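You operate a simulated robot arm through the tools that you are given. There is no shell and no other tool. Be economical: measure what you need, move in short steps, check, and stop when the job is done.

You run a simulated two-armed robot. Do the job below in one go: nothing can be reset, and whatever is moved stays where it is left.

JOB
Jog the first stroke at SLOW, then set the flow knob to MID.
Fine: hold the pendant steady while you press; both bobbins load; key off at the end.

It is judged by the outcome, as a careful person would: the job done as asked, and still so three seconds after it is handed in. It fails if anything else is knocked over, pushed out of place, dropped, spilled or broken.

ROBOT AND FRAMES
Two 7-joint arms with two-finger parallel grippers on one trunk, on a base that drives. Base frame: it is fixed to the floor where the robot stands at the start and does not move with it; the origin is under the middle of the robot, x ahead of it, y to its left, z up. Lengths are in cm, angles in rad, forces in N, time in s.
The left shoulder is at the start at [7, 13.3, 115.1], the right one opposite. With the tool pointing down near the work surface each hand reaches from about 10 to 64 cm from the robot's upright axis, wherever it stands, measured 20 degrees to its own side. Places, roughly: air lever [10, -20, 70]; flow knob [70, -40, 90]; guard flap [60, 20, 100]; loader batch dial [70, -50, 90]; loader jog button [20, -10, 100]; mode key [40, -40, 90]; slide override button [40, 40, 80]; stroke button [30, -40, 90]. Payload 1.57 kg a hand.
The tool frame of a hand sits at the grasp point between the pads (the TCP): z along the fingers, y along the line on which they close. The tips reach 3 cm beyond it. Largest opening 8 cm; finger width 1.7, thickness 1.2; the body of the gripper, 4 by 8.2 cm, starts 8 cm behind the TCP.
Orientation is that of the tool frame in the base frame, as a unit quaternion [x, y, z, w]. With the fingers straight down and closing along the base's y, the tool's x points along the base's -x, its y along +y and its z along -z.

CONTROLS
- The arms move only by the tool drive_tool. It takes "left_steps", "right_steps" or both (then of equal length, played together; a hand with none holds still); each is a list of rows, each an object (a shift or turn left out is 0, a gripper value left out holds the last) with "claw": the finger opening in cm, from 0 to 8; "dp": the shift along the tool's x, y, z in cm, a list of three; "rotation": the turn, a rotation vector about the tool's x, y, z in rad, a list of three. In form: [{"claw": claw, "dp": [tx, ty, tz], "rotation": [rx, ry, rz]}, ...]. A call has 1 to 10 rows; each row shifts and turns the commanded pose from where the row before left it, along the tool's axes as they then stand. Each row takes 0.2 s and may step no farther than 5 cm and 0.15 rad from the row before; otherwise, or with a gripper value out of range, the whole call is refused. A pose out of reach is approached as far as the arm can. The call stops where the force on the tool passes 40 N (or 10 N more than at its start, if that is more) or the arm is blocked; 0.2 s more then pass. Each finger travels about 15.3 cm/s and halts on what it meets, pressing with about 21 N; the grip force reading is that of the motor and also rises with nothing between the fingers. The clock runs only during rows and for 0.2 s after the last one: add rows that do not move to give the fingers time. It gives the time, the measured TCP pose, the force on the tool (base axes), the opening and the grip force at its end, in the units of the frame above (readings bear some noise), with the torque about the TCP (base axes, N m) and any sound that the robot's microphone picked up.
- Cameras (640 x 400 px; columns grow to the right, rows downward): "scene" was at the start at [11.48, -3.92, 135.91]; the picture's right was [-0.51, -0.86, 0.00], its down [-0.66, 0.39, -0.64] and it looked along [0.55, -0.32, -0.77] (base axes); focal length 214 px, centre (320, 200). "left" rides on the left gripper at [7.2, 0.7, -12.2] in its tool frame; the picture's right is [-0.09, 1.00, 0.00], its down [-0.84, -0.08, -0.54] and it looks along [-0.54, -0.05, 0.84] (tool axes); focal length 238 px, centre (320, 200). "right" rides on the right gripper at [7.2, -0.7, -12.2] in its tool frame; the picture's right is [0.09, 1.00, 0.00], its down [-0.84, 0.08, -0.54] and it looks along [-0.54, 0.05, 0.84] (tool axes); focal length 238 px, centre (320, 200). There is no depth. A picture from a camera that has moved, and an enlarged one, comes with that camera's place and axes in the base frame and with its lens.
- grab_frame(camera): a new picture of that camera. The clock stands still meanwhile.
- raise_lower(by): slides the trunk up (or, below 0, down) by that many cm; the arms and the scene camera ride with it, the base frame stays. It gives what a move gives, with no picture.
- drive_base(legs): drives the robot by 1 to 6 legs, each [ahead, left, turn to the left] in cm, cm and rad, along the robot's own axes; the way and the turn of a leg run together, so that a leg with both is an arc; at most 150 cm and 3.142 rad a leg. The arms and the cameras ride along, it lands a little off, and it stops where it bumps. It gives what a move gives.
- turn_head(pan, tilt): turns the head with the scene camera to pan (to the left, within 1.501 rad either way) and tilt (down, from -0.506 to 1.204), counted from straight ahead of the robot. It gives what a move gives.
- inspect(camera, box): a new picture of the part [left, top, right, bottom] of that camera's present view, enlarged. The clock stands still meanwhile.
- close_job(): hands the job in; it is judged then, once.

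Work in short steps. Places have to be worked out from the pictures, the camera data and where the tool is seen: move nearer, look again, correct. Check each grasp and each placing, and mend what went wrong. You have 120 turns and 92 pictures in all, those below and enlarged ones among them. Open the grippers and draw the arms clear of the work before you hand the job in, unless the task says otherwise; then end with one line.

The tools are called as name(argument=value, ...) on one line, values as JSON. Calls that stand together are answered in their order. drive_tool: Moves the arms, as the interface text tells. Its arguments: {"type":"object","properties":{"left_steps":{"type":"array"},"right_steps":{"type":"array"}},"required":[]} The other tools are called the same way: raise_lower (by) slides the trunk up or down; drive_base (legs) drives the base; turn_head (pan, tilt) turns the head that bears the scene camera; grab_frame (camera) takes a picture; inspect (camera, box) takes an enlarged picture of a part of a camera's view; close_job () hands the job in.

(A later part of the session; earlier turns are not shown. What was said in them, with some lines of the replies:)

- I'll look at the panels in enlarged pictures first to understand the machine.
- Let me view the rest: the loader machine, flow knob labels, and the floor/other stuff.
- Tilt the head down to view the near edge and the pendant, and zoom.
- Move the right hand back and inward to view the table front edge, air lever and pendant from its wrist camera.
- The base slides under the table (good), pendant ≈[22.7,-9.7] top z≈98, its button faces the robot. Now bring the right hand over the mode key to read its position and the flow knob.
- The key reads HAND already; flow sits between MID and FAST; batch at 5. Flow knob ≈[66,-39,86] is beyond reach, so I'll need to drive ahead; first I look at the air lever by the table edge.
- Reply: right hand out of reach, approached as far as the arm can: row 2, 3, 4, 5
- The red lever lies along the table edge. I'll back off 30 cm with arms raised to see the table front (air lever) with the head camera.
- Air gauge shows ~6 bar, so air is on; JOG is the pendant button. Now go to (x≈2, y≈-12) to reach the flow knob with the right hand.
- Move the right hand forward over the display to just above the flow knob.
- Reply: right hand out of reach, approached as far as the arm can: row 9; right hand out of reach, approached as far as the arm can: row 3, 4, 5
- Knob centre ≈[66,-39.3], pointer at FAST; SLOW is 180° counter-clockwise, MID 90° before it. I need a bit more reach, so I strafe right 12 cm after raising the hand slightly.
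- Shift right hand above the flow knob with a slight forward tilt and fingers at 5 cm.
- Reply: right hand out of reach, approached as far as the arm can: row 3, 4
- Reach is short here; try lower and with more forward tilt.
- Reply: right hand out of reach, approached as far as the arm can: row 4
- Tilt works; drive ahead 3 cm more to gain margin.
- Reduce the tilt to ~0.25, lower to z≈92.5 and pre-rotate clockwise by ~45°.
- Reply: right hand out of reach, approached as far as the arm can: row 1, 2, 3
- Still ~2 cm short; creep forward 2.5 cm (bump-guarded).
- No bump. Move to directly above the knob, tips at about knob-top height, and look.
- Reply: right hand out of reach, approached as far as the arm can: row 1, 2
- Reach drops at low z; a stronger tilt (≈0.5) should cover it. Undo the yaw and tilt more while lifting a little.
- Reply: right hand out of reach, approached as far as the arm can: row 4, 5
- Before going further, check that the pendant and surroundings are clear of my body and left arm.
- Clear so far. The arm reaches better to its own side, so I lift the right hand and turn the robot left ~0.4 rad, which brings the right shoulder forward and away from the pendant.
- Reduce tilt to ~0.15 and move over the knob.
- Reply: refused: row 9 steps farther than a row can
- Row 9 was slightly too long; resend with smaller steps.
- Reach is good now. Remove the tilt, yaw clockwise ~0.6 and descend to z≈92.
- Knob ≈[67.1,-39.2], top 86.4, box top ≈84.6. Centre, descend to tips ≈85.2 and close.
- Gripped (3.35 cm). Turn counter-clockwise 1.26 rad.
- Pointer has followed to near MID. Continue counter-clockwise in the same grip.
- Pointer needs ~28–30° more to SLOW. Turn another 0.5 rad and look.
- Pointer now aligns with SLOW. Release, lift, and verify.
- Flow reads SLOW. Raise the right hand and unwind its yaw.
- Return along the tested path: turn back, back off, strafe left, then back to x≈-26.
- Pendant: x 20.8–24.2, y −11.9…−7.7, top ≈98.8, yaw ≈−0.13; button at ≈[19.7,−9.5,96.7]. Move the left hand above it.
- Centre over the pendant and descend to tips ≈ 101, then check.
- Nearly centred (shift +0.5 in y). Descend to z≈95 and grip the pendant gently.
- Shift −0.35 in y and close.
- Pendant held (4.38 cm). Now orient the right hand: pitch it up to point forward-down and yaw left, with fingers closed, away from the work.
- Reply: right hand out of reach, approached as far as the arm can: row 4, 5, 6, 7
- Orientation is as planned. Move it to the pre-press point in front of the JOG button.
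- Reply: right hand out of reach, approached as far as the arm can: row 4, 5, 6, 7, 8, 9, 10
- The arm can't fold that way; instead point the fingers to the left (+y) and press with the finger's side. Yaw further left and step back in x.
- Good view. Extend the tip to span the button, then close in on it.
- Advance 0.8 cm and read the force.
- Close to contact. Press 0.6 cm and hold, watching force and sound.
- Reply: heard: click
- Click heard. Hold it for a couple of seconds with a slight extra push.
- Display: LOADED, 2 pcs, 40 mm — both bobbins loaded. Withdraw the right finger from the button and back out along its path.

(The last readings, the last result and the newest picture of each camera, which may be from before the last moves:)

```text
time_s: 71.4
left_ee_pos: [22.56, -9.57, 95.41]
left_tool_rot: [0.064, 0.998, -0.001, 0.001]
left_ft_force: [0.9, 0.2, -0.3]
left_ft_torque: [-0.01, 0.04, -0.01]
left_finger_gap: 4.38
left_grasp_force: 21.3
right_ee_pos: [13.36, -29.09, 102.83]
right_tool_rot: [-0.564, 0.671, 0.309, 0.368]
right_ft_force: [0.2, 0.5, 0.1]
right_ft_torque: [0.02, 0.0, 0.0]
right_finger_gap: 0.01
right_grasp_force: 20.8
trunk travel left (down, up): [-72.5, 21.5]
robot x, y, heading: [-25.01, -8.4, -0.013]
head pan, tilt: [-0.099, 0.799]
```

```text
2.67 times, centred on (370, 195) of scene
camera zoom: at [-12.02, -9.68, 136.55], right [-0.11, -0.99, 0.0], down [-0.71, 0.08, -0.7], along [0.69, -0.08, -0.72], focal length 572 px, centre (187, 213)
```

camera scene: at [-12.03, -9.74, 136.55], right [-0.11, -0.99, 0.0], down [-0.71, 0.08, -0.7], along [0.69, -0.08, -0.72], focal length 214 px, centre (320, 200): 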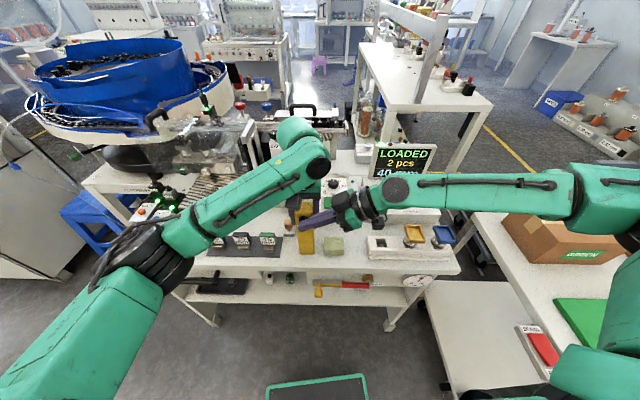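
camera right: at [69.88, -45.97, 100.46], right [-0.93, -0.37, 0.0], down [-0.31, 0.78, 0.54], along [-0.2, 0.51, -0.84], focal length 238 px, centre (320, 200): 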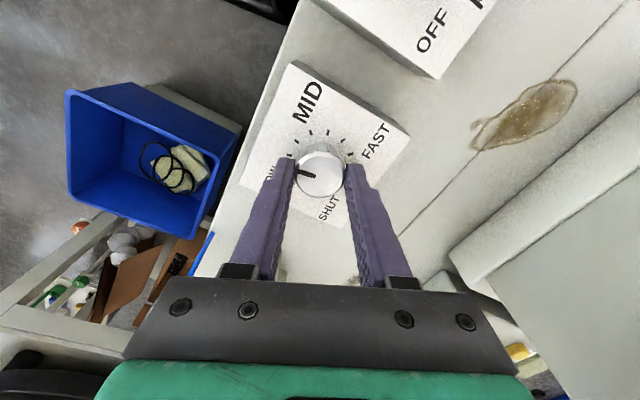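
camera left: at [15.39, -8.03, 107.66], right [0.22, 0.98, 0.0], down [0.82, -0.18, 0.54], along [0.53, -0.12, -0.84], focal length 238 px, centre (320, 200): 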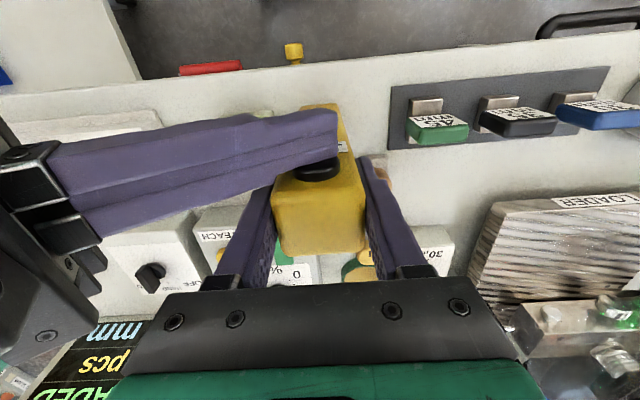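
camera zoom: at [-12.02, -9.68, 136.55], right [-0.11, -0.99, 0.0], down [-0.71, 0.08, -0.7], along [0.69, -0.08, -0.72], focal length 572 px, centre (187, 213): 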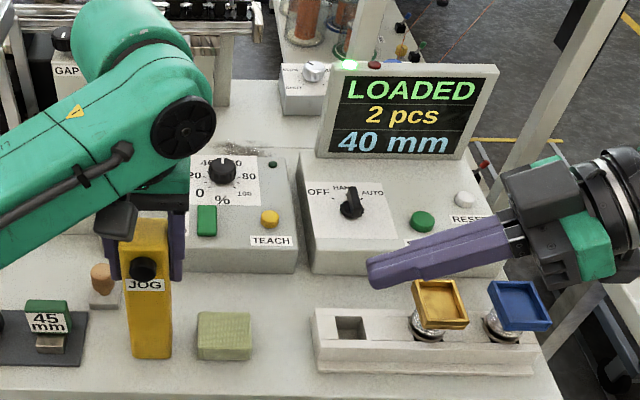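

Release the pendant with the left hand and lift straight up; lift the right hand as well.

drive_tool(left_steps=[{"claw": 5.2}, {"claw": 7}, {"dp": [0, 0, -4]}, {"dp": [0, 0, -4]}, {"dp": [0, 0, -4]}, {"dp": [0, 0, -4]}, {"dp": [0, 0, -4]}, {"rotation": [0, 0, -0.12]}, {}], right_steps=[{"dp": [-3.37, 0, -2.16]}, {"dp": [-3.37, 0, -2.16]}, {"rotation": [0.118, 0, 0.0756]}, {"rotation": [0.118, 0, 0.0756]}, {"rotation": [0.118, 0, 0.0756]}, {"rotation": [0.118, 0, 0.0756]}, {"rotation": [0.118, 0, 0.0756]}, {"rotation": [0.118, 0, 0.0756]}, {"rotation": [0.118, 0, 0.0756]}])

drive_tool(right_steps=[{"rotation": [0.118, 0, 0.0756]}, {"rotation": [0.118, 0, 0.0756]}, {"rotation": [0.118, 0, 0.0756]}, {"rotation": [0, 0.143, 0]}, {"rotation": [0, 0.143, 0]}, {"rotation": [0, 0.143, 0]}, {"rotation": [0, 0.143, 0]}, {"rotation": [0, 0.143, 0]}, {"rotation": [0, 0.143, 0]}, {"rotation": [0, 0.143, 0]}])

grab_frame(camera="scene")

```text
time_s: 73.4
left_ee_pos: [22.5, -9.67, 115.49]
left_tool_rot: [0.003, 1.0, -0.001, 0.002]
left_ft_force: [-0.4, 0.4, 1.2]
left_ft_torque: [-0.02, 0.0, -0.02]
left_finger_gap: 7.01
left_grasp_force: 0.0
right_ee_pos: [19.06, -36.66, 113.12]
right_tool_rot: [-0.18, 0.858, 0.098, 0.471]
right_ft_force: [0.8, 0.6, 0.5]
right_ft_torque: [0.02, 0.0, -0.01]
right_finger_gap: 0.01
right_grasp_force: 21.4
right hand out of reach, approached as far as the arm can: row 6, 7, 8, 9
trunk travel left (down, up): [-72.5, 21.5]
robot x, y, heading: [-25.0, -8.34, -0.009]
head pan, tilt: [-0.099, 0.799]
```

```text
time_s: 75.6
left_ee_pos: [22.64, -9.55, 115.44]
left_tool_rot: [0.005, 1.0, 0.0, 0.0]
left_ft_force: [0.1, 0.2, 0.2]
left_ft_torque: [0.0, 0.03, -0.02]
left_finger_gap: 7.02
left_grasp_force: 0.0
right_ee_pos: [22.43, -38.14, 114.42]
right_tool_rot: [0.004, 1.0, 0.0, 0.0]
right_ft_force: [0.3, -0.1, -0.5]
right_ft_torque: [-0.04, 0.0, -0.02]
right_finger_gap: 0.0
right_grasp_force: 20.8
right hand out of reach, approached as far as the arm can: row 1, 2, 3
trunk travel left (down, up): [-72.5, 21.5]
robot x, y, heading: [-24.9, -8.62, -0.01]
head pan, tilt: [-0.099, 0.799]
```

```text
27 pictures are left
camera scene: at [-11.88, -9.65, 136.53], right [-0.11, -0.99, 0.0], down [-0.71, 0.08, -0.7], along [0.69, -0.08, -0.72], focal length 214 px, centre (320, 200)
```

scene: 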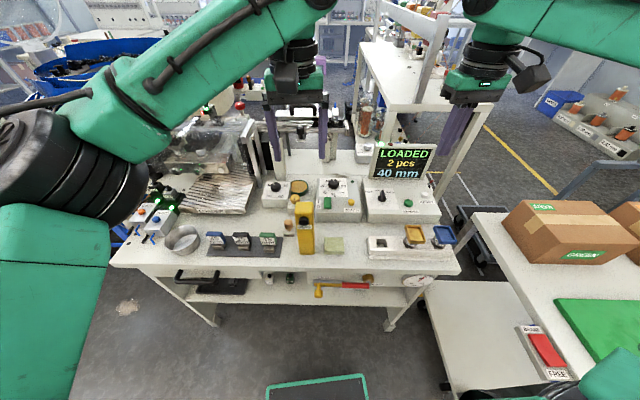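

All in place. Retract the left hand, open the right claw, and drive back along the tested path to the flow-knob station.

drive_tool(left_steps=[{"dp": [3.1, 2.8, -1]}, {"dp": [3.1, 2.8, -1]}, {"dp": [3.1, 2.8, -1]}, {"dp": [3.1, 2.8, -1]}, {}], right_steps=[{"claw": 5}, {}, {}, {}, {}])

drive_base(legs=[[0, -3.5, 0], [27, 0, 0.01], [0, -12, 0], [6.7, 0, 0], [0, 0, 0.41]])

grab_frame(camera="right")

```text
time_s: 76.8
left_ee_pos: [10.13, 1.63, 119.52]
left_tool_rot: [0.004, 1.0, 0.0, 0.0]
left_ft_force: [0.0, 0.3, 0.8]
left_ft_torque: [-0.01, 0.03, 0.01]
left_finger_gap: 7.0
left_grasp_force: 0.1
right_ee_pos: [22.44, -38.33, 114.39]
right_tool_rot: [0.004, 1.0, 0.0, 0.001]
right_ft_force: [0.2, -0.4, -1.2]
right_ft_torque: [-0.02, -0.03, 0.04]
right_finger_gap: 4.97
right_grasp_force: 0.0
trunk travel left (down, up): [-72.5, 21.5]
robot x, y, heading: [-24.72, -8.71, -0.006]
head pan, tilt: [-0.099, 0.799]
```

```text
time_s: 81.9
left_ee_pos: [36.59, -0.45, 119.58]
left_tool_rot: [-0.206, 0.979, 0.0, 0.001]
left_ft_force: [1.0, 0.7, 0.6]
left_ft_torque: [-0.02, 0.03, 0.0]
left_finger_gap: 7.0
left_grasp_force: 0.1
right_ee_pos: [64.05, -31.8, 114.44]
right_tool_rot: [-0.207, 0.978, 0.0, 0.002]
right_ft_force: [-0.6, -0.3, -0.6]
right_ft_torque: [-0.03, -0.06, -0.02]
right_finger_gap: 5.03
right_grasp_force: 0.0
trunk travel left (down, up): [-72.5, 21.5]
robot x, y, heading: [8.75, -24.25, 0.417]
head pan, tilt: [-0.099, 0.799]
```

```text
26 pictures are left
camera right: at [57.7, -35.4, 126.71], right [-0.49, 0.87, 0.0], down [0.73, 0.41, 0.54], along [0.48, 0.27, -0.84], focal length 238 px, centre (320, 200)
```

right: 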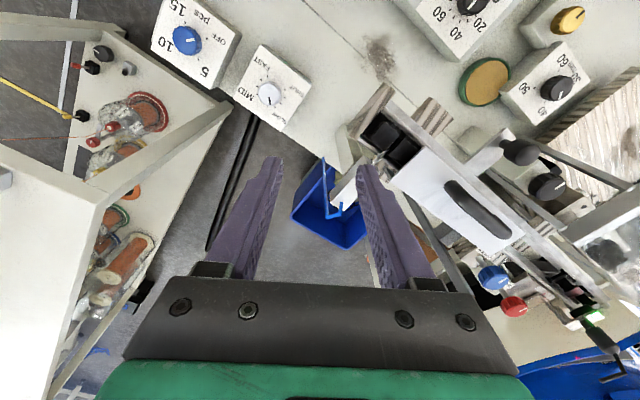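

Move over the knob, pre-rotate counter-clockwise and descend to z≈97.

drive_tool(right_steps=[{"dp": [0.08, -4, 1]}, {"dp": [0.08, -4, 1]}, {"dp": [0, 0, 2.5], "rotation": [0, 0, -0.13]}, {"dp": [0, 0, 2.5], "rotation": [0, 0, -0.13]}, {"dp": [0, 0, 2.5], "rotation": [0, 0, -0.13]}, {"dp": [0, 0, 2.5], "rotation": [0, 0, -0.13]}, {"dp": [0, 0, 2.5], "rotation": [0, 0, -0.13]}, {"dp": [0, 0, 2.5], "rotation": [0, 0, -0.13]}, {}])

grab_frame(camera="right")

```text
time_s: 83.9
left_ee_pos: [36.44, -0.3, 119.51]
left_tool_rot: [-0.206, 0.979, 0.001, 0.001]
left_ft_force: [-0.6, -0.1, 0.1]
left_ft_torque: [0.01, 0.02, 0.0]
left_finger_gap: 7.04
left_grasp_force: 0.2
right_ee_pos: [67.12, -39.1, 97.37]
right_tool_rot: [-0.565, 0.825, -0.001, 0.0]
right_ft_force: [-0.3, 0.2, -0.2]
right_ft_torque: [0.01, -0.03, 0.02]
right_finger_gap: 5.0
right_grasp_force: 0.1
trunk travel left (down, up): [-72.5, 21.5]
robot x, y, heading: [8.77, -24.12, 0.413]
head pan, tilt: [-0.099, 0.799]
```

```text
25 pictures are left
camera right: at [65.06, -46.12, 109.64], right [-0.96, 0.28, 0.0], down [0.23, 0.81, 0.54], along [0.15, 0.52, -0.84], focal length 238 px, centre (320, 200)
```

right: 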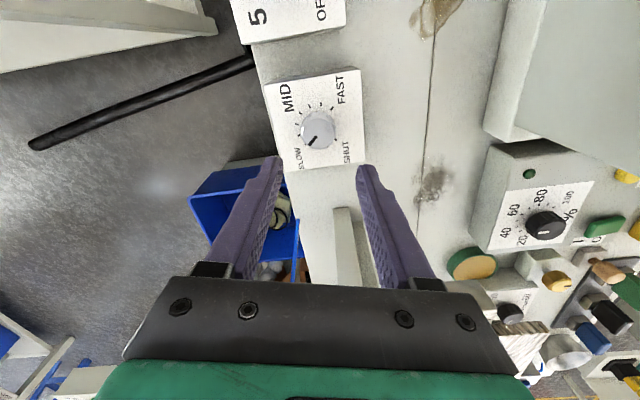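

Aligned. Descend and grip.

drive_tool(right_steps=[{"dp": [0.12, -0.15, 3]}, {"dp": [0, 0, 3]}, {"dp": [0, 0, 3.1]}, {}, {"claw": 0}, {}, {}])

inspect(camera="right", box=[250, 60, 410, 230])

```text
time_s: 85.5
left_ee_pos: [36.43, -0.31, 119.55]
left_tool_rot: [-0.206, 0.979, 0.0, 0.0]
left_ft_force: [0.1, -0.6, 0.5]
left_ft_torque: [0.0, 0.02, 0.0]
left_finger_gap: 7.01
left_grasp_force: 0.0
right_ee_pos: [67.13, -39.26, 88.35]
right_tool_rot: [-0.564, 0.826, 0.0, 0.001]
right_ft_force: [-7.0, 4.6, -9.2]
right_ft_torque: [0.72, -0.51, 0.06]
right_finger_gap: 3.36
right_grasp_force: 41.7
trunk travel left (down, up): [-72.5, 21.5]
robot x, y, heading: [8.58, -24.37, 0.415]
head pan, tilt: [-0.099, 0.799]
```

```text
2.35 times, centred on (330, 145) of right
camera zoom: at [65.21, -46.29, 100.55], right [-0.96, 0.28, 0.0], down [0.23, 0.81, 0.54], along [0.15, 0.52, -0.84], focal length 561 px, centre (296, 329)
```

zoom: 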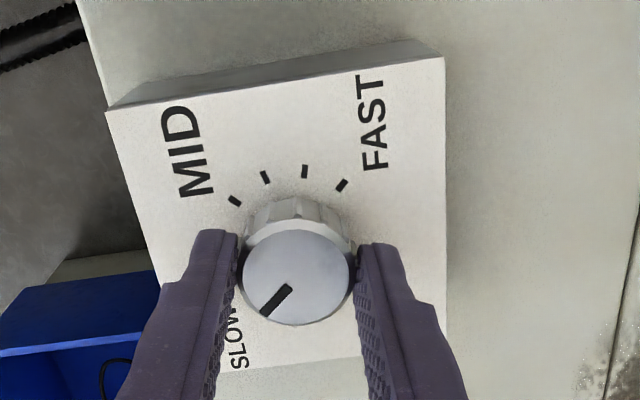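

Turn clockwise 1.5 rad toward MID.

drive_tool(right_steps=[{"rotation": [0, 0, 0.15]}, {"rotation": [0, 0, 0.15]}, {"rotation": [0, 0, 0.15]}, {"rotation": [0, 0, 0.15]}, {"rotation": [0, 0, 0.15]}, {"rotation": [0, 0, 0.15]}, {"rotation": [0, 0, 0.15]}, {"rotation": [0, 0, 0.15]}, {"rotation": [0, 0, 0.15]}, {"rotation": [0, 0, 0.15]}])

inspect(camera="right", box=[250, 60, 410, 230])

```text
time_s: 87.7
left_ee_pos: [36.63, -0.37, 119.42]
left_tool_rot: [-0.206, 0.979, 0.0, 0.0]
left_ft_force: [-0.1, 0.3, -0.9]
left_ft_torque: [0.0, 0.0, -0.02]
left_finger_gap: 6.99
left_grasp_force: 0.0
right_ee_pos: [67.21, -39.1, 88.25]
right_tool_rot: [0.152, 0.988, 0.001, -0.001]
right_ft_force: [-16.7, 7.2, -21.5]
right_ft_torque: [-0.11, 0.19, 0.0]
right_finger_gap: 3.35
right_grasp_force: 41.1
trunk travel left (down, up): [-72.5, 21.5]
robot x, y, heading: [8.85, -24.51, 0.413]
head pan, tilt: [-0.099, 0.799]
```

```text
2.35 times, centred on (330, 145) of right
camera zoom: at [60.11, -37.67, 100.58], right [0.21, 0.98, 0.0], down [0.82, -0.18, 0.54], along [0.53, -0.11, -0.84], focal length 561 px, centre (296, 329)
```

zoom: 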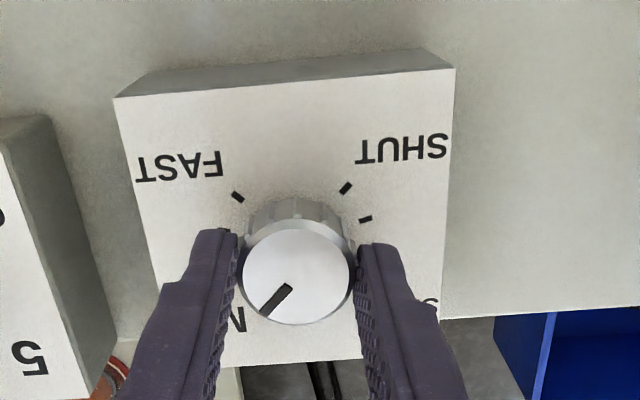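

Pointer aligned with MID. Release, lift, verify.

drive_tool(right_steps=[{"claw": 5.2}, {}, {"dp": [0, 0, -3]}, {"dp": [0, 0, -3]}, {"dp": [0, 0, -3]}, {}])

inspect(camera="right", box=[240, 60, 420, 200])

```text
time_s: 89.1
left_ee_pos: [36.51, -0.35, 119.54]
left_tool_rot: [-0.206, 0.978, 0.0, 0.001]
left_ft_force: [-0.3, 0.5, 0.6]
left_ft_torque: [0.02, 0.02, -0.01]
left_finger_gap: 7.01
left_grasp_force: 0.1
right_ee_pos: [67.16, -39.29, 97.69]
right_tool_rot: [0.151, 0.989, 0.0, 0.001]
right_ft_force: [-0.6, -1.2, -0.4]
right_ft_torque: [0.0, 0.02, 0.0]
right_finger_gap: 5.18
right_grasp_force: 0.0
trunk travel left (down, up): [-72.5, 21.5]
robot x, y, heading: [8.83, -24.13, 0.415]
head pan, tilt: [-0.099, 0.799]
```

```text
2.86 times, centred on (330, 130) of right
camera zoom: at [60.07, -37.86, 109.77], right [0.21, 0.98, 0.0], down [0.82, -0.18, 0.54], along [0.53, -0.11, -0.84], focal length 681 px, centre (291, 400)
```

zoom: 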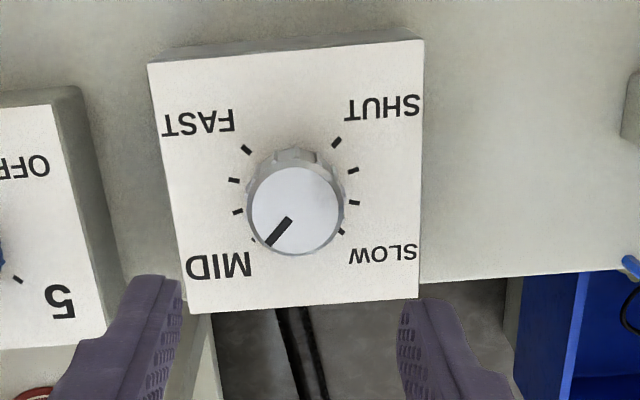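

Flow is at MID. Raise the hand and drive back to the position for the mode key.

drive_tool(right_steps=[{"dp": [0, 0, -4.5]}, {"dp": [0, 0, -4.5]}, {"dp": [0, 0, -4.5]}, {"dp": [0, 0, -2]}, {"dp": [4, 0, 0]}, {"dp": [4, 0, 0]}, {"dp": [4, 0, 0]}, {}])

drive_base(legs=[[0, 0, -0.41], [-9, 0, 0], [0, 12, 0], [-4, 0, 0]])

```text
time_s: 90.9
left_ee_pos: [36.55, -0.42, 119.48]
left_tool_rot: [-0.206, 0.979, 0.0, 0.0]
left_ft_force: [-0.1, -0.5, 0.4]
left_ft_torque: [0.03, 0.02, 0.02]
left_finger_gap: 6.99
left_grasp_force: 0.0
right_ee_pos: [55.55, -35.82, 112.76]
right_tool_rot: [0.15, 0.989, 0.001, 0.0]
right_ft_force: [-0.3, 0.5, -0.4]
right_ft_torque: [0.0, -0.01, -0.02]
right_finger_gap: 5.19
right_grasp_force: 0.0
trunk travel left (down, up): [-72.5, 21.5]
robot x, y, heading: [8.82, -24.43, 0.417]
head pan, tilt: [-0.099, 0.799]
```

```text
time_s: 94.5
left_ee_pos: [31.59, -1.85, 119.36]
left_tool_rot: [-0.001, 1.0, 0.0, -0.003]
left_ft_force: [0.8, -0.1, 0.3]
left_ft_torque: [0.0, 0.03, -0.02]
left_finger_gap: 7.01
left_grasp_force: 0.1
right_ee_pos: [34.81, -41.92, 112.47]
right_tool_rot: [0.35, 0.937, 0.0, -0.002]
right_ft_force: [0.1, 0.4, -0.7]
right_ft_torque: [0.03, 0.06, 0.01]
right_finger_gap: 5.18
right_grasp_force: 0.1
trunk travel left (down, up): [-72.5, 21.5]
robot x, y, heading: [-3.97, -12.48, 0.004]
head pan, tilt: [-0.099, 0.799]
```

drive_tool(right_steps=[{"rotation": [0, 0, -0.141]}, {"rotation": [0, 0, -0.141]}, {"rotation": [0, 0, -0.141]}, {"rotation": [0, 0, -0.141]}, {"dp": [0.18, 2.1, 3.6], "claw": 4}, {"dp": [0.18, 2.1, 3.6]}, {"dp": [0.18, 2.1, 3.6]}, {}])

grab_frame(camera="right")

inspect(camera="right", box=[250, 80, 390, 200])

```text
time_s: 96.3
left_ee_pos: [30.93, -1.63, 119.46]
left_tool_rot: [-0.001, 1.0, 0.0, 0.001]
left_ft_force: [-0.4, 0.6, -0.6]
left_ft_torque: [-0.04, 0.02, -0.04]
left_finger_gap: 7.0
left_grasp_force: 0.1
right_ee_pos: [34.93, -35.5, 101.93]
right_tool_rot: [0.076, 0.997, 0.001, 0.002]
right_ft_force: [-0.1, -0.2, -0.6]
right_ft_torque: [-0.02, -0.03, -0.01]
right_finger_gap: 4.0
right_grasp_force: 0.0
trunk travel left (down, up): [-72.5, 21.5]
robot x, y, heading: [-3.93, -12.6, -0.001]
head pan, tilt: [-0.099, 0.799]
```

```text
21 pictures are left
camera right: at [27.63, -35.0, 114.07], right [0.06, 1.0, 0.0], down [0.84, -0.05, 0.54], along [0.54, -0.03, -0.84], focal length 238 px, centre (320, 200)
```

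right: 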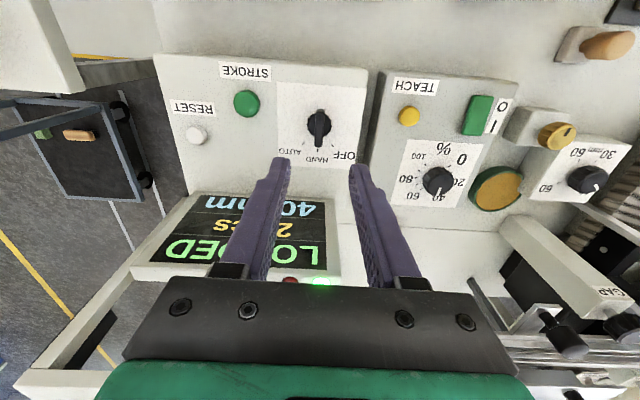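

```text
3.33 times, centred on (320, 140) of right
camera zoom: at [27.63, -35.0, 114.07], right [0.06, 1.0, 0.0], down [0.84, -0.05, 0.54], along [0.54, -0.03, -0.84], focal length 794 px, centre (320, 400)
```

zoom: 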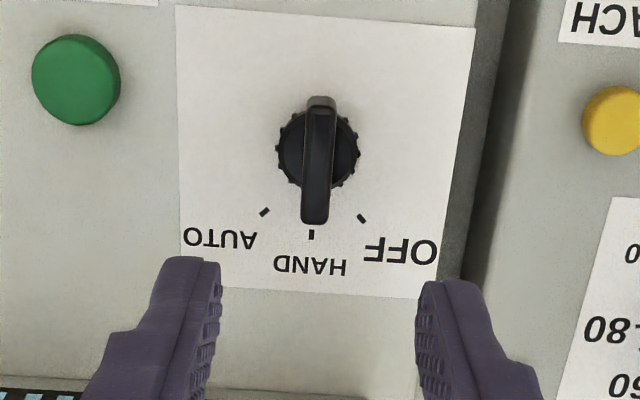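

Key at HAND, bar ≈[35.15,-35.5], aligned with my yaw. Descend to TCP z≈91 with fingers at 4.5 and look.

drive_tool(right_steps=[{"claw": 4.5, "dp": [-0.2, 0, 3.6]}, {"dp": [0, 0, 3.6]}, {"dp": [0, 0, 3.6]}, {}])

grab_frame(camera="right")

```text
time_s: 97.3
left_ee_pos: [30.99, -1.79, 119.58]
left_tool_rot: [0.0, 1.0, 0.0, -0.001]
left_ft_force: [1.0, 0.0, 0.4]
left_ft_torque: [0.01, 0.01, 0.02]
left_finger_gap: 7.01
left_grasp_force: 0.0
right_ee_pos: [34.95, -35.47, 90.71]
right_tool_rot: [0.075, 0.997, 0.0, 0.002]
right_ft_force: [-0.3, -0.1, 0.2]
right_ft_torque: [-0.02, 0.01, -0.01]
right_finger_gap: 4.5
right_grasp_force: 0.0
trunk travel left (down, up): [-72.5, 21.5]
robot x, y, heading: [-3.97, -12.34, -0.002]
head pan, tilt: [-0.099, 0.799]
```

```text
19 pictures are left
camera right: at [27.75, -35.07, 103.0], right [0.06, 1.0, 0.0], down [0.84, -0.05, 0.54], along [0.54, -0.03, -0.84], focal length 238 px, centre (320, 200)
```

right: 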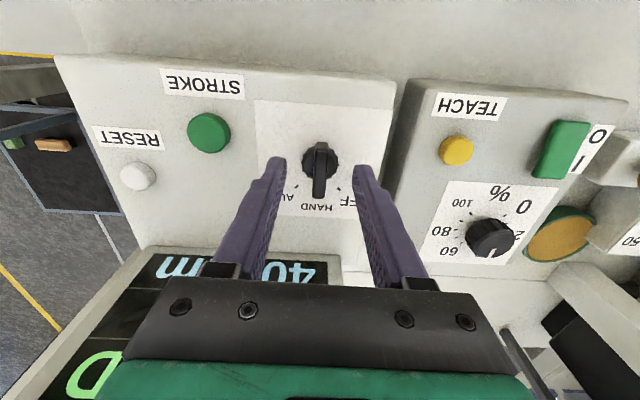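

Bar is slightly lower/further (≈[35.5,-35.5,86.5]). Go down 1.7, forward 0.5, then close.

drive_tool(right_steps=[{"dp": [-0.5, 0, 1.0]}, {"dp": [0, 0, 0.7]}, {}])

inspect(camera="right", box=[240, 110, 400, 230])

```text
time_s: 98.1
left_ee_pos: [31.01, -1.75, 119.57]
left_tool_rot: [-0.001, 1.0, 0.0, 0.001]
left_ft_force: [0.5, 0.7, -0.1]
left_ft_torque: [-0.01, -0.01, 0.0]
left_finger_gap: 7.01
left_grasp_force: 0.0
right_ee_pos: [35.41, -35.48, 89.24]
right_tool_rot: [0.076, 0.997, 0.0, 0.001]
right_ft_force: [0.6, -0.3, 0.2]
right_ft_torque: [-0.02, -0.02, 0.02]
right_finger_gap: 4.51
right_grasp_force: 0.1
trunk travel left (down, up): [-72.5, 21.5]
robot x, y, heading: [-4.16, -12.5, 0.005]
head pan, tilt: [-0.099, 0.799]
```

```text
3.33 times, centred on (320, 170) of right
camera zoom: at [28.28, -35.11, 101.52], right [0.06, 1.0, 0.0], down [0.84, -0.05, 0.54], along [0.54, -0.03, -0.84], focal length 794 px, centre (320, 300)
```

zoom: 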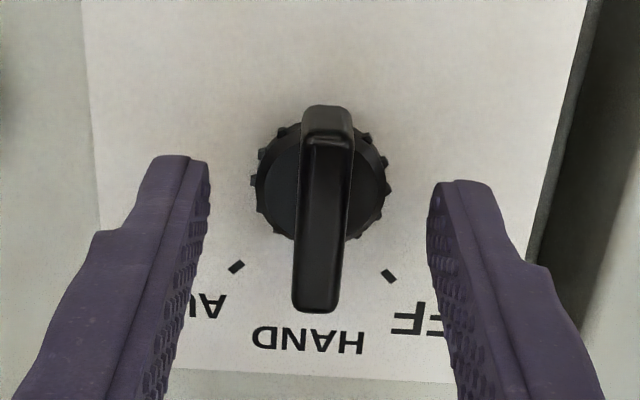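

Fingers straddle the bar. Close on it.

drive_tool(right_steps=[{"claw": 2}, {"claw": 0}, {}, {}])

inspect(camera="right", box=[240, 110, 400, 230])

```text
time_s: 99.1
left_ee_pos: [30.99, -1.67, 119.52]
left_tool_rot: [-0.001, 1.0, 0.0, 0.0]
left_ft_force: [0.5, -0.6, -1.0]
left_ft_torque: [0.02, -0.01, -0.02]
left_finger_gap: 7.0
left_grasp_force: 0.1
right_ee_pos: [35.58, -35.52, 89.35]
right_tool_rot: [0.075, 0.997, -0.001, 0.001]
right_ft_force: [0.3, 0.1, -2.3]
right_ft_torque: [-0.08, -0.23, 0.01]
right_finger_gap: 0.98
right_grasp_force: 28.1
trunk travel left (down, up): [-72.5, 21.5]
robot x, y, heading: [-4.01, -12.43, -0.001]
head pan, tilt: [-0.099, 0.799]
```

```text
3.33 times, centred on (320, 170) of right
camera zoom: at [28.31, -35.11, 101.52], right [0.06, 1.0, 0.0], down [0.84, -0.05, 0.54], along [0.54, -0.03, -0.84], focal length 794 px, centre (320, 300)
```

zoom: 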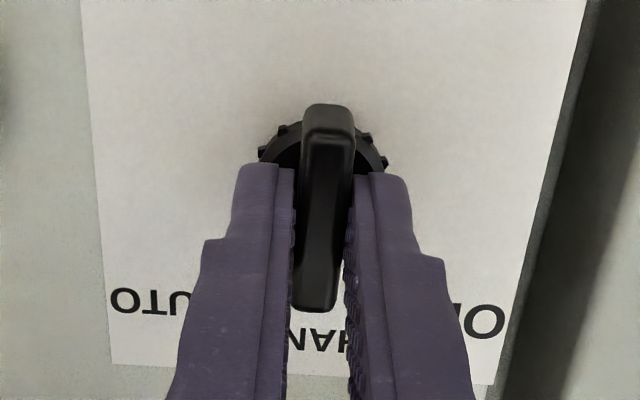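

Gripped (0.98 cm). Turn counter-clockwise ~0.65 rad toward OFF.

drive_tool(right_steps=[{"rotation": [0, 0, -0.13]}, {"rotation": [0, 0, -0.13]}, {"rotation": [0, 0, -0.13]}, {"rotation": [0, 0, -0.13]}, {"rotation": [0, 0, -0.13]}, {}])

inspect(camera="right", box=[240, 110, 400, 230])

```text
time_s: 100.5
left_ee_pos: [31.23, -1.55, 119.26]
left_tool_rot: [-0.001, 1.0, -0.002, -0.001]
left_ft_force: [0.5, 0.1, -0.5]
left_ft_torque: [-0.04, -0.02, 0.02]
left_finger_gap: 7.02
left_grasp_force: 0.1
right_ee_pos: [35.53, -35.42, 89.35]
right_tool_rot: [-0.248, 0.969, 0.001, -0.001]
right_ft_force: [-1.8, 10.5, -19.4]
right_ft_torque: [0.43, -0.52, 0.02]
right_finger_gap: 1.01
right_grasp_force: 27.9
trunk travel left (down, up): [-72.5, 21.5]
robot x, y, heading: [-4.21, -12.54, 0.006]
head pan, tilt: [-0.099, 0.799]
```

```text
3.33 times, centred on (320, 170) of right
camera zoom: at [29.57, -39.52, 101.54], right [-0.56, 0.83, 0.0], down [0.7, 0.47, 0.54], along [0.45, 0.3, -0.84], focal length 794 px, centre (320, 300)
```

zoom: 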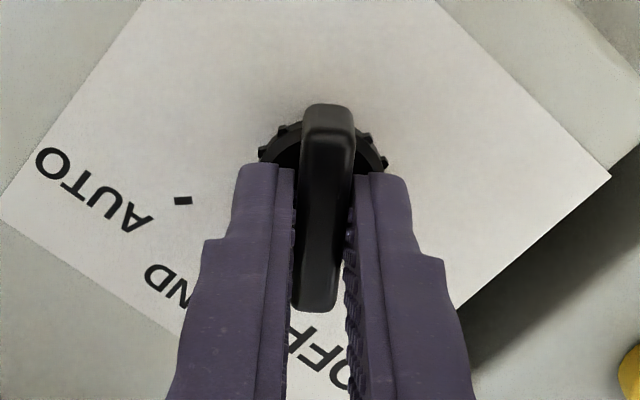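

The bar followed. Release, lift, and check alignment and display.

drive_tool(right_steps=[{"claw": 4.5}, {}, {"dp": [0, 0, -3.5]}, {"dp": [0, 0, -3.5]}, {"dp": [0, 0, -3.5]}, {}])

grab_frame(camera="right")

inspect(camera="right", box=[250, 80, 390, 200])

```text
time_s: 101.9
left_ee_pos: [31.03, -1.68, 119.62]
left_tool_rot: [-0.001, 1.0, 0.0, 0.001]
left_ft_force: [-0.1, -0.3, 0.3]
left_ft_torque: [0.03, 0.0, 0.04]
left_finger_gap: 6.97
left_grasp_force: 0.1
right_ee_pos: [35.49, -35.76, 99.96]
right_tool_rot: [-0.246, 0.969, 0.0, 0.001]
right_ft_force: [-0.4, 0.8, 0.5]
right_ft_torque: [0.01, 0.02, 0.01]
right_finger_gap: 4.49
right_grasp_force: 0.0
trunk travel left (down, up): [-72.5, 21.5]
robot x, y, heading: [-3.98, -12.68, 0.006]
head pan, tilt: [-0.099, 0.799]
```

```text
15 pictures are left
camera right: at [29.39, -39.81, 112.2], right [-0.56, 0.83, 0.0], down [0.7, 0.47, 0.54], along [0.45, 0.3, -0.84], focal length 238 px, centre (320, 200)
```

right: 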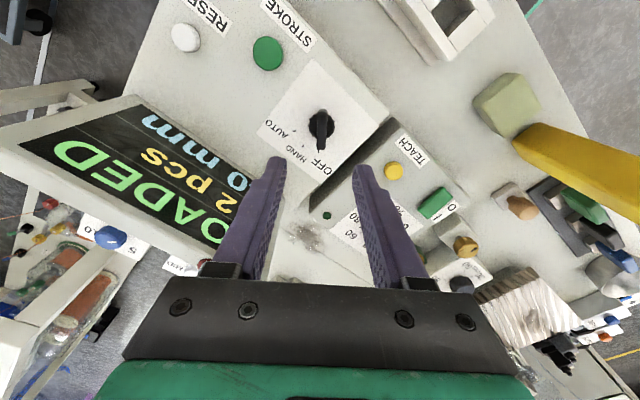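

```text
3.33 times, centred on (320, 140) of right
camera zoom: at [29.39, -39.81, 112.2], right [-0.56, 0.83, 0.0], down [0.7, 0.47, 0.54], along [0.45, 0.3, -0.84], focal length 794 px, centre (320, 400)
```

zoom: 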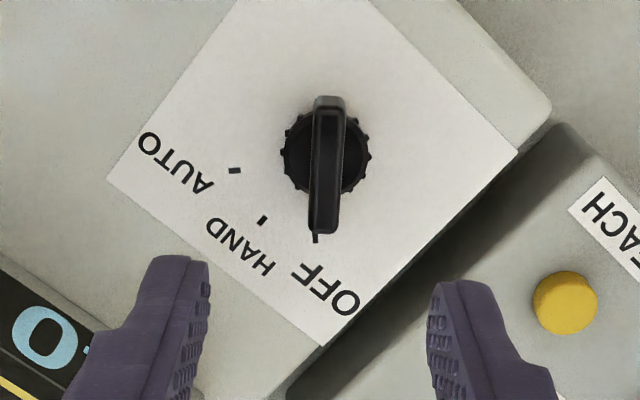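

Key points at OFF (within ~2°). Retract the arms and drive back a bit to check the whole scene.

drive_tool(right_steps=[{"dp": [0, 0, -4.5], "claw": 8}, {"dp": [0, 0, -4.5]}, {"dp": [0, 0, -3]}, {"rotation": [0, 0, 0.12]}, {"rotation": [0, 0, 0.12]}, {"rotation": [0, 0, 0.12]}, {"rotation": [0, 0, 0.12]}, {}], left_steps=[{"claw": 8}, {}, {}, {}, {}, {}, {}, {}])

drive_base(legs=[[-26, 0, 0]])

turn_head(pan=-0.3, tilt=0.8)

grab_frame(camera="scene")

```text
time_s: 103.7
left_ee_pos: [30.98, -1.65, 119.41]
left_tool_rot: [0.0, 1.0, 0.0, 0.0]
left_ft_force: [0.0, -0.4, -0.7]
left_ft_torque: [0.01, -0.01, -0.03]
left_finger_gap: 7.99
left_grasp_force: 0.1
right_ee_pos: [35.44, -35.66, 111.97]
right_tool_rot: [-0.008, 1.0, 0.0, 0.002]
right_ft_force: [0.0, 0.2, 0.4]
right_ft_torque: [0.05, -0.01, 0.0]
right_finger_gap: 7.99
right_grasp_force: 0.0
trunk travel left (down, up): [-72.5, 21.5]
robot x, y, heading: [-4.0, -12.94, 0.001]
head pan, tilt: [-0.099, 0.799]
```

```text
time_s: 105.6
left_ee_pos: [4.84, -1.9, 119.36]
left_tool_rot: [0.0, 1.0, 0.0, 0.0]
left_ft_force: [-0.3, -0.7, 0.1]
left_ft_torque: [0.03, 0.01, -0.01]
left_finger_gap: 8.01
left_grasp_force: 0.0
right_ee_pos: [9.16, -35.68, 111.93]
right_tool_rot: [-0.007, 1.0, 0.0, 0.0]
right_ft_force: [-0.9, -0.8, -1.6]
right_ft_torque: [-0.06, 0.02, -0.01]
right_finger_gap: 8.01
right_grasp_force: 0.0
trunk travel left (down, up): [-72.5, 21.5]
robot x, y, heading: [-30.16, -12.53, 0.0]
head pan, tilt: [-0.099, 0.799]
```

```text
time_s: 106.3
left_ee_pos: [4.63, -1.78, 119.56]
left_tool_rot: [0.0, 1.0, 0.001, 0.001]
left_ft_force: [1.1, -0.7, 0.7]
left_ft_torque: [-0.02, 0.0, 0.02]
left_finger_gap: 8.01
left_grasp_force: 0.1
right_ee_pos: [8.9, -35.69, 112.04]
right_tool_rot: [-0.007, 1.0, 0.0, 0.001]
right_ft_force: [0.1, -1.1, -0.4]
right_ft_torque: [0.01, -0.04, 0.05]
right_finger_gap: 8.01
right_grasp_force: 0.1
trunk travel left (down, up): [-72.5, 21.5]
robot x, y, heading: [-30.29, -12.38, -0.001]
head pan, tilt: [-0.3, 0.799]
```

```text
13 pictures are left
camera scene: at [-17.8, -14.98, 136.56], right [-0.3, -0.95, 0.0], down [-0.68, 0.21, -0.7], along [0.67, -0.21, -0.72], focal length 214 px, centre (320, 200)
```

scene: 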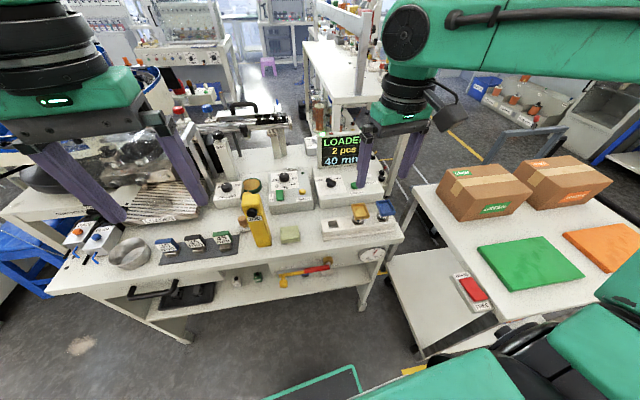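

inspect(camera="scene", box=[200, 120, 400, 300])

inspect(camera="scene", box=[300, 160, 390, 220])

inspect(camera="scene", box=[40, 100, 240, 280])

```text
2.22 times, centred on (300, 210) of scene
camera zoom: at [-17.8, -14.98, 136.56], right [-0.3, -0.95, 0.0], down [-0.68, 0.21, -0.7], along [0.67, -0.21, -0.72], focal length 477 px, centre (364, 178)
```

zoom: 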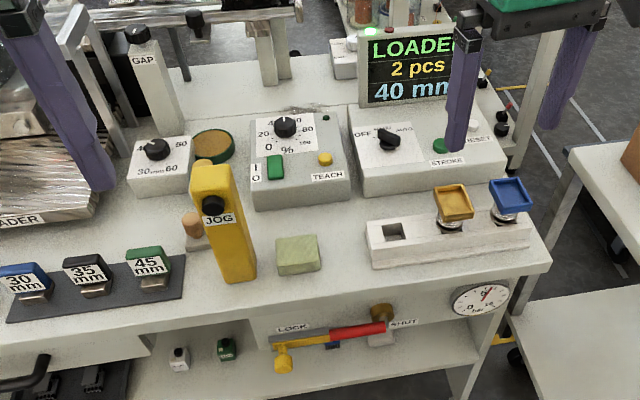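

```text
6.67 times, centred on (345, 190) of scene
camera zoom: at [-17.8, -14.98, 136.56], right [-0.3, -0.95, 0.0], down [-0.68, 0.21, -0.7], along [0.67, -0.21, -0.72], focal length 1430 px, centre (153, 267)
```

zoom: 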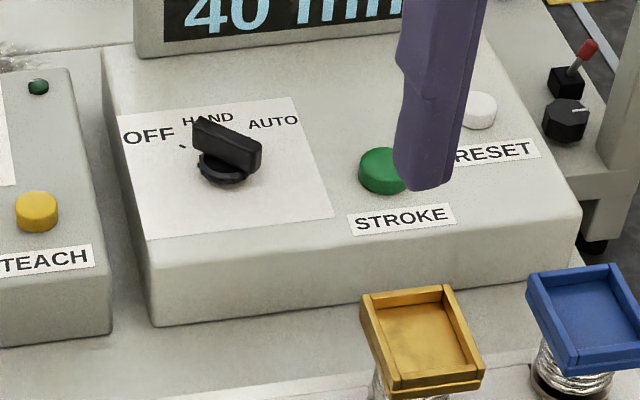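

```text
2.22 times, centred on (140, 190) of scene
camera zoom: at [-17.8, -14.98, 136.56], right [-0.3, -0.95, 0.0], down [-0.68, 0.21, -0.7], along [0.67, -0.21, -0.72], focal length 477 px, centre (720, 222)
```

zoom: 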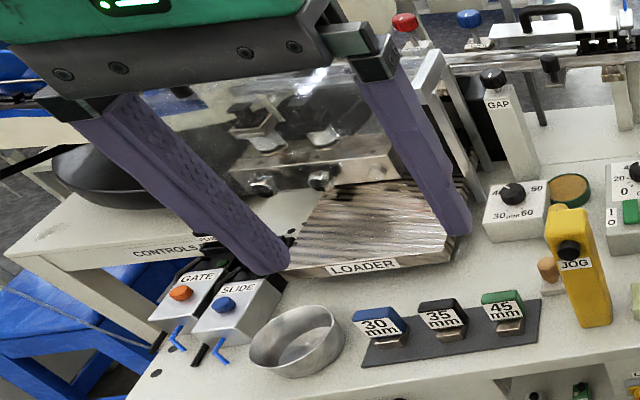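

Everything is standing in place. A last check of the valve lamps confirms the key state.

grab_frame(camera="left")

```text
9 pictures are left
camera left: at [-2.61, -1.15, 131.78], right [0.09, 1.0, 0.0], down [0.84, -0.08, 0.54], along [0.54, -0.05, -0.84], focal length 238 px, centre (320, 200)
```

left: 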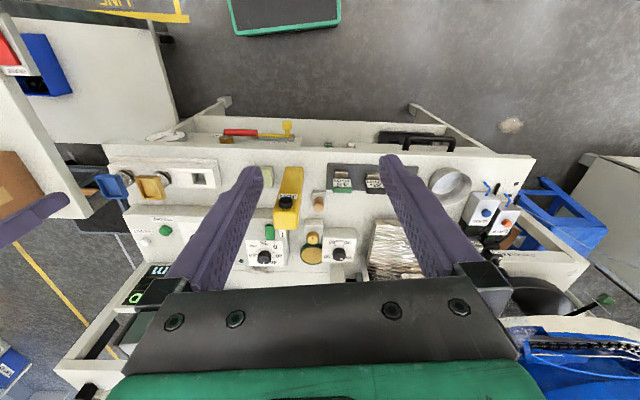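

The GATE and SLIDE lamps are now out, so the key is OFF, and both arms are clear of the work. Handing in.

close_job()

```text
The job is handed in.
```

The job is done and handed in: I held the pendant while jogging the first stroke at SLOW, and both bobbins loaded (display: LOADED, 2 pcs, 40 mm). I then set the flow knob to MID and turned the mode key OFF; nothing else was moved.
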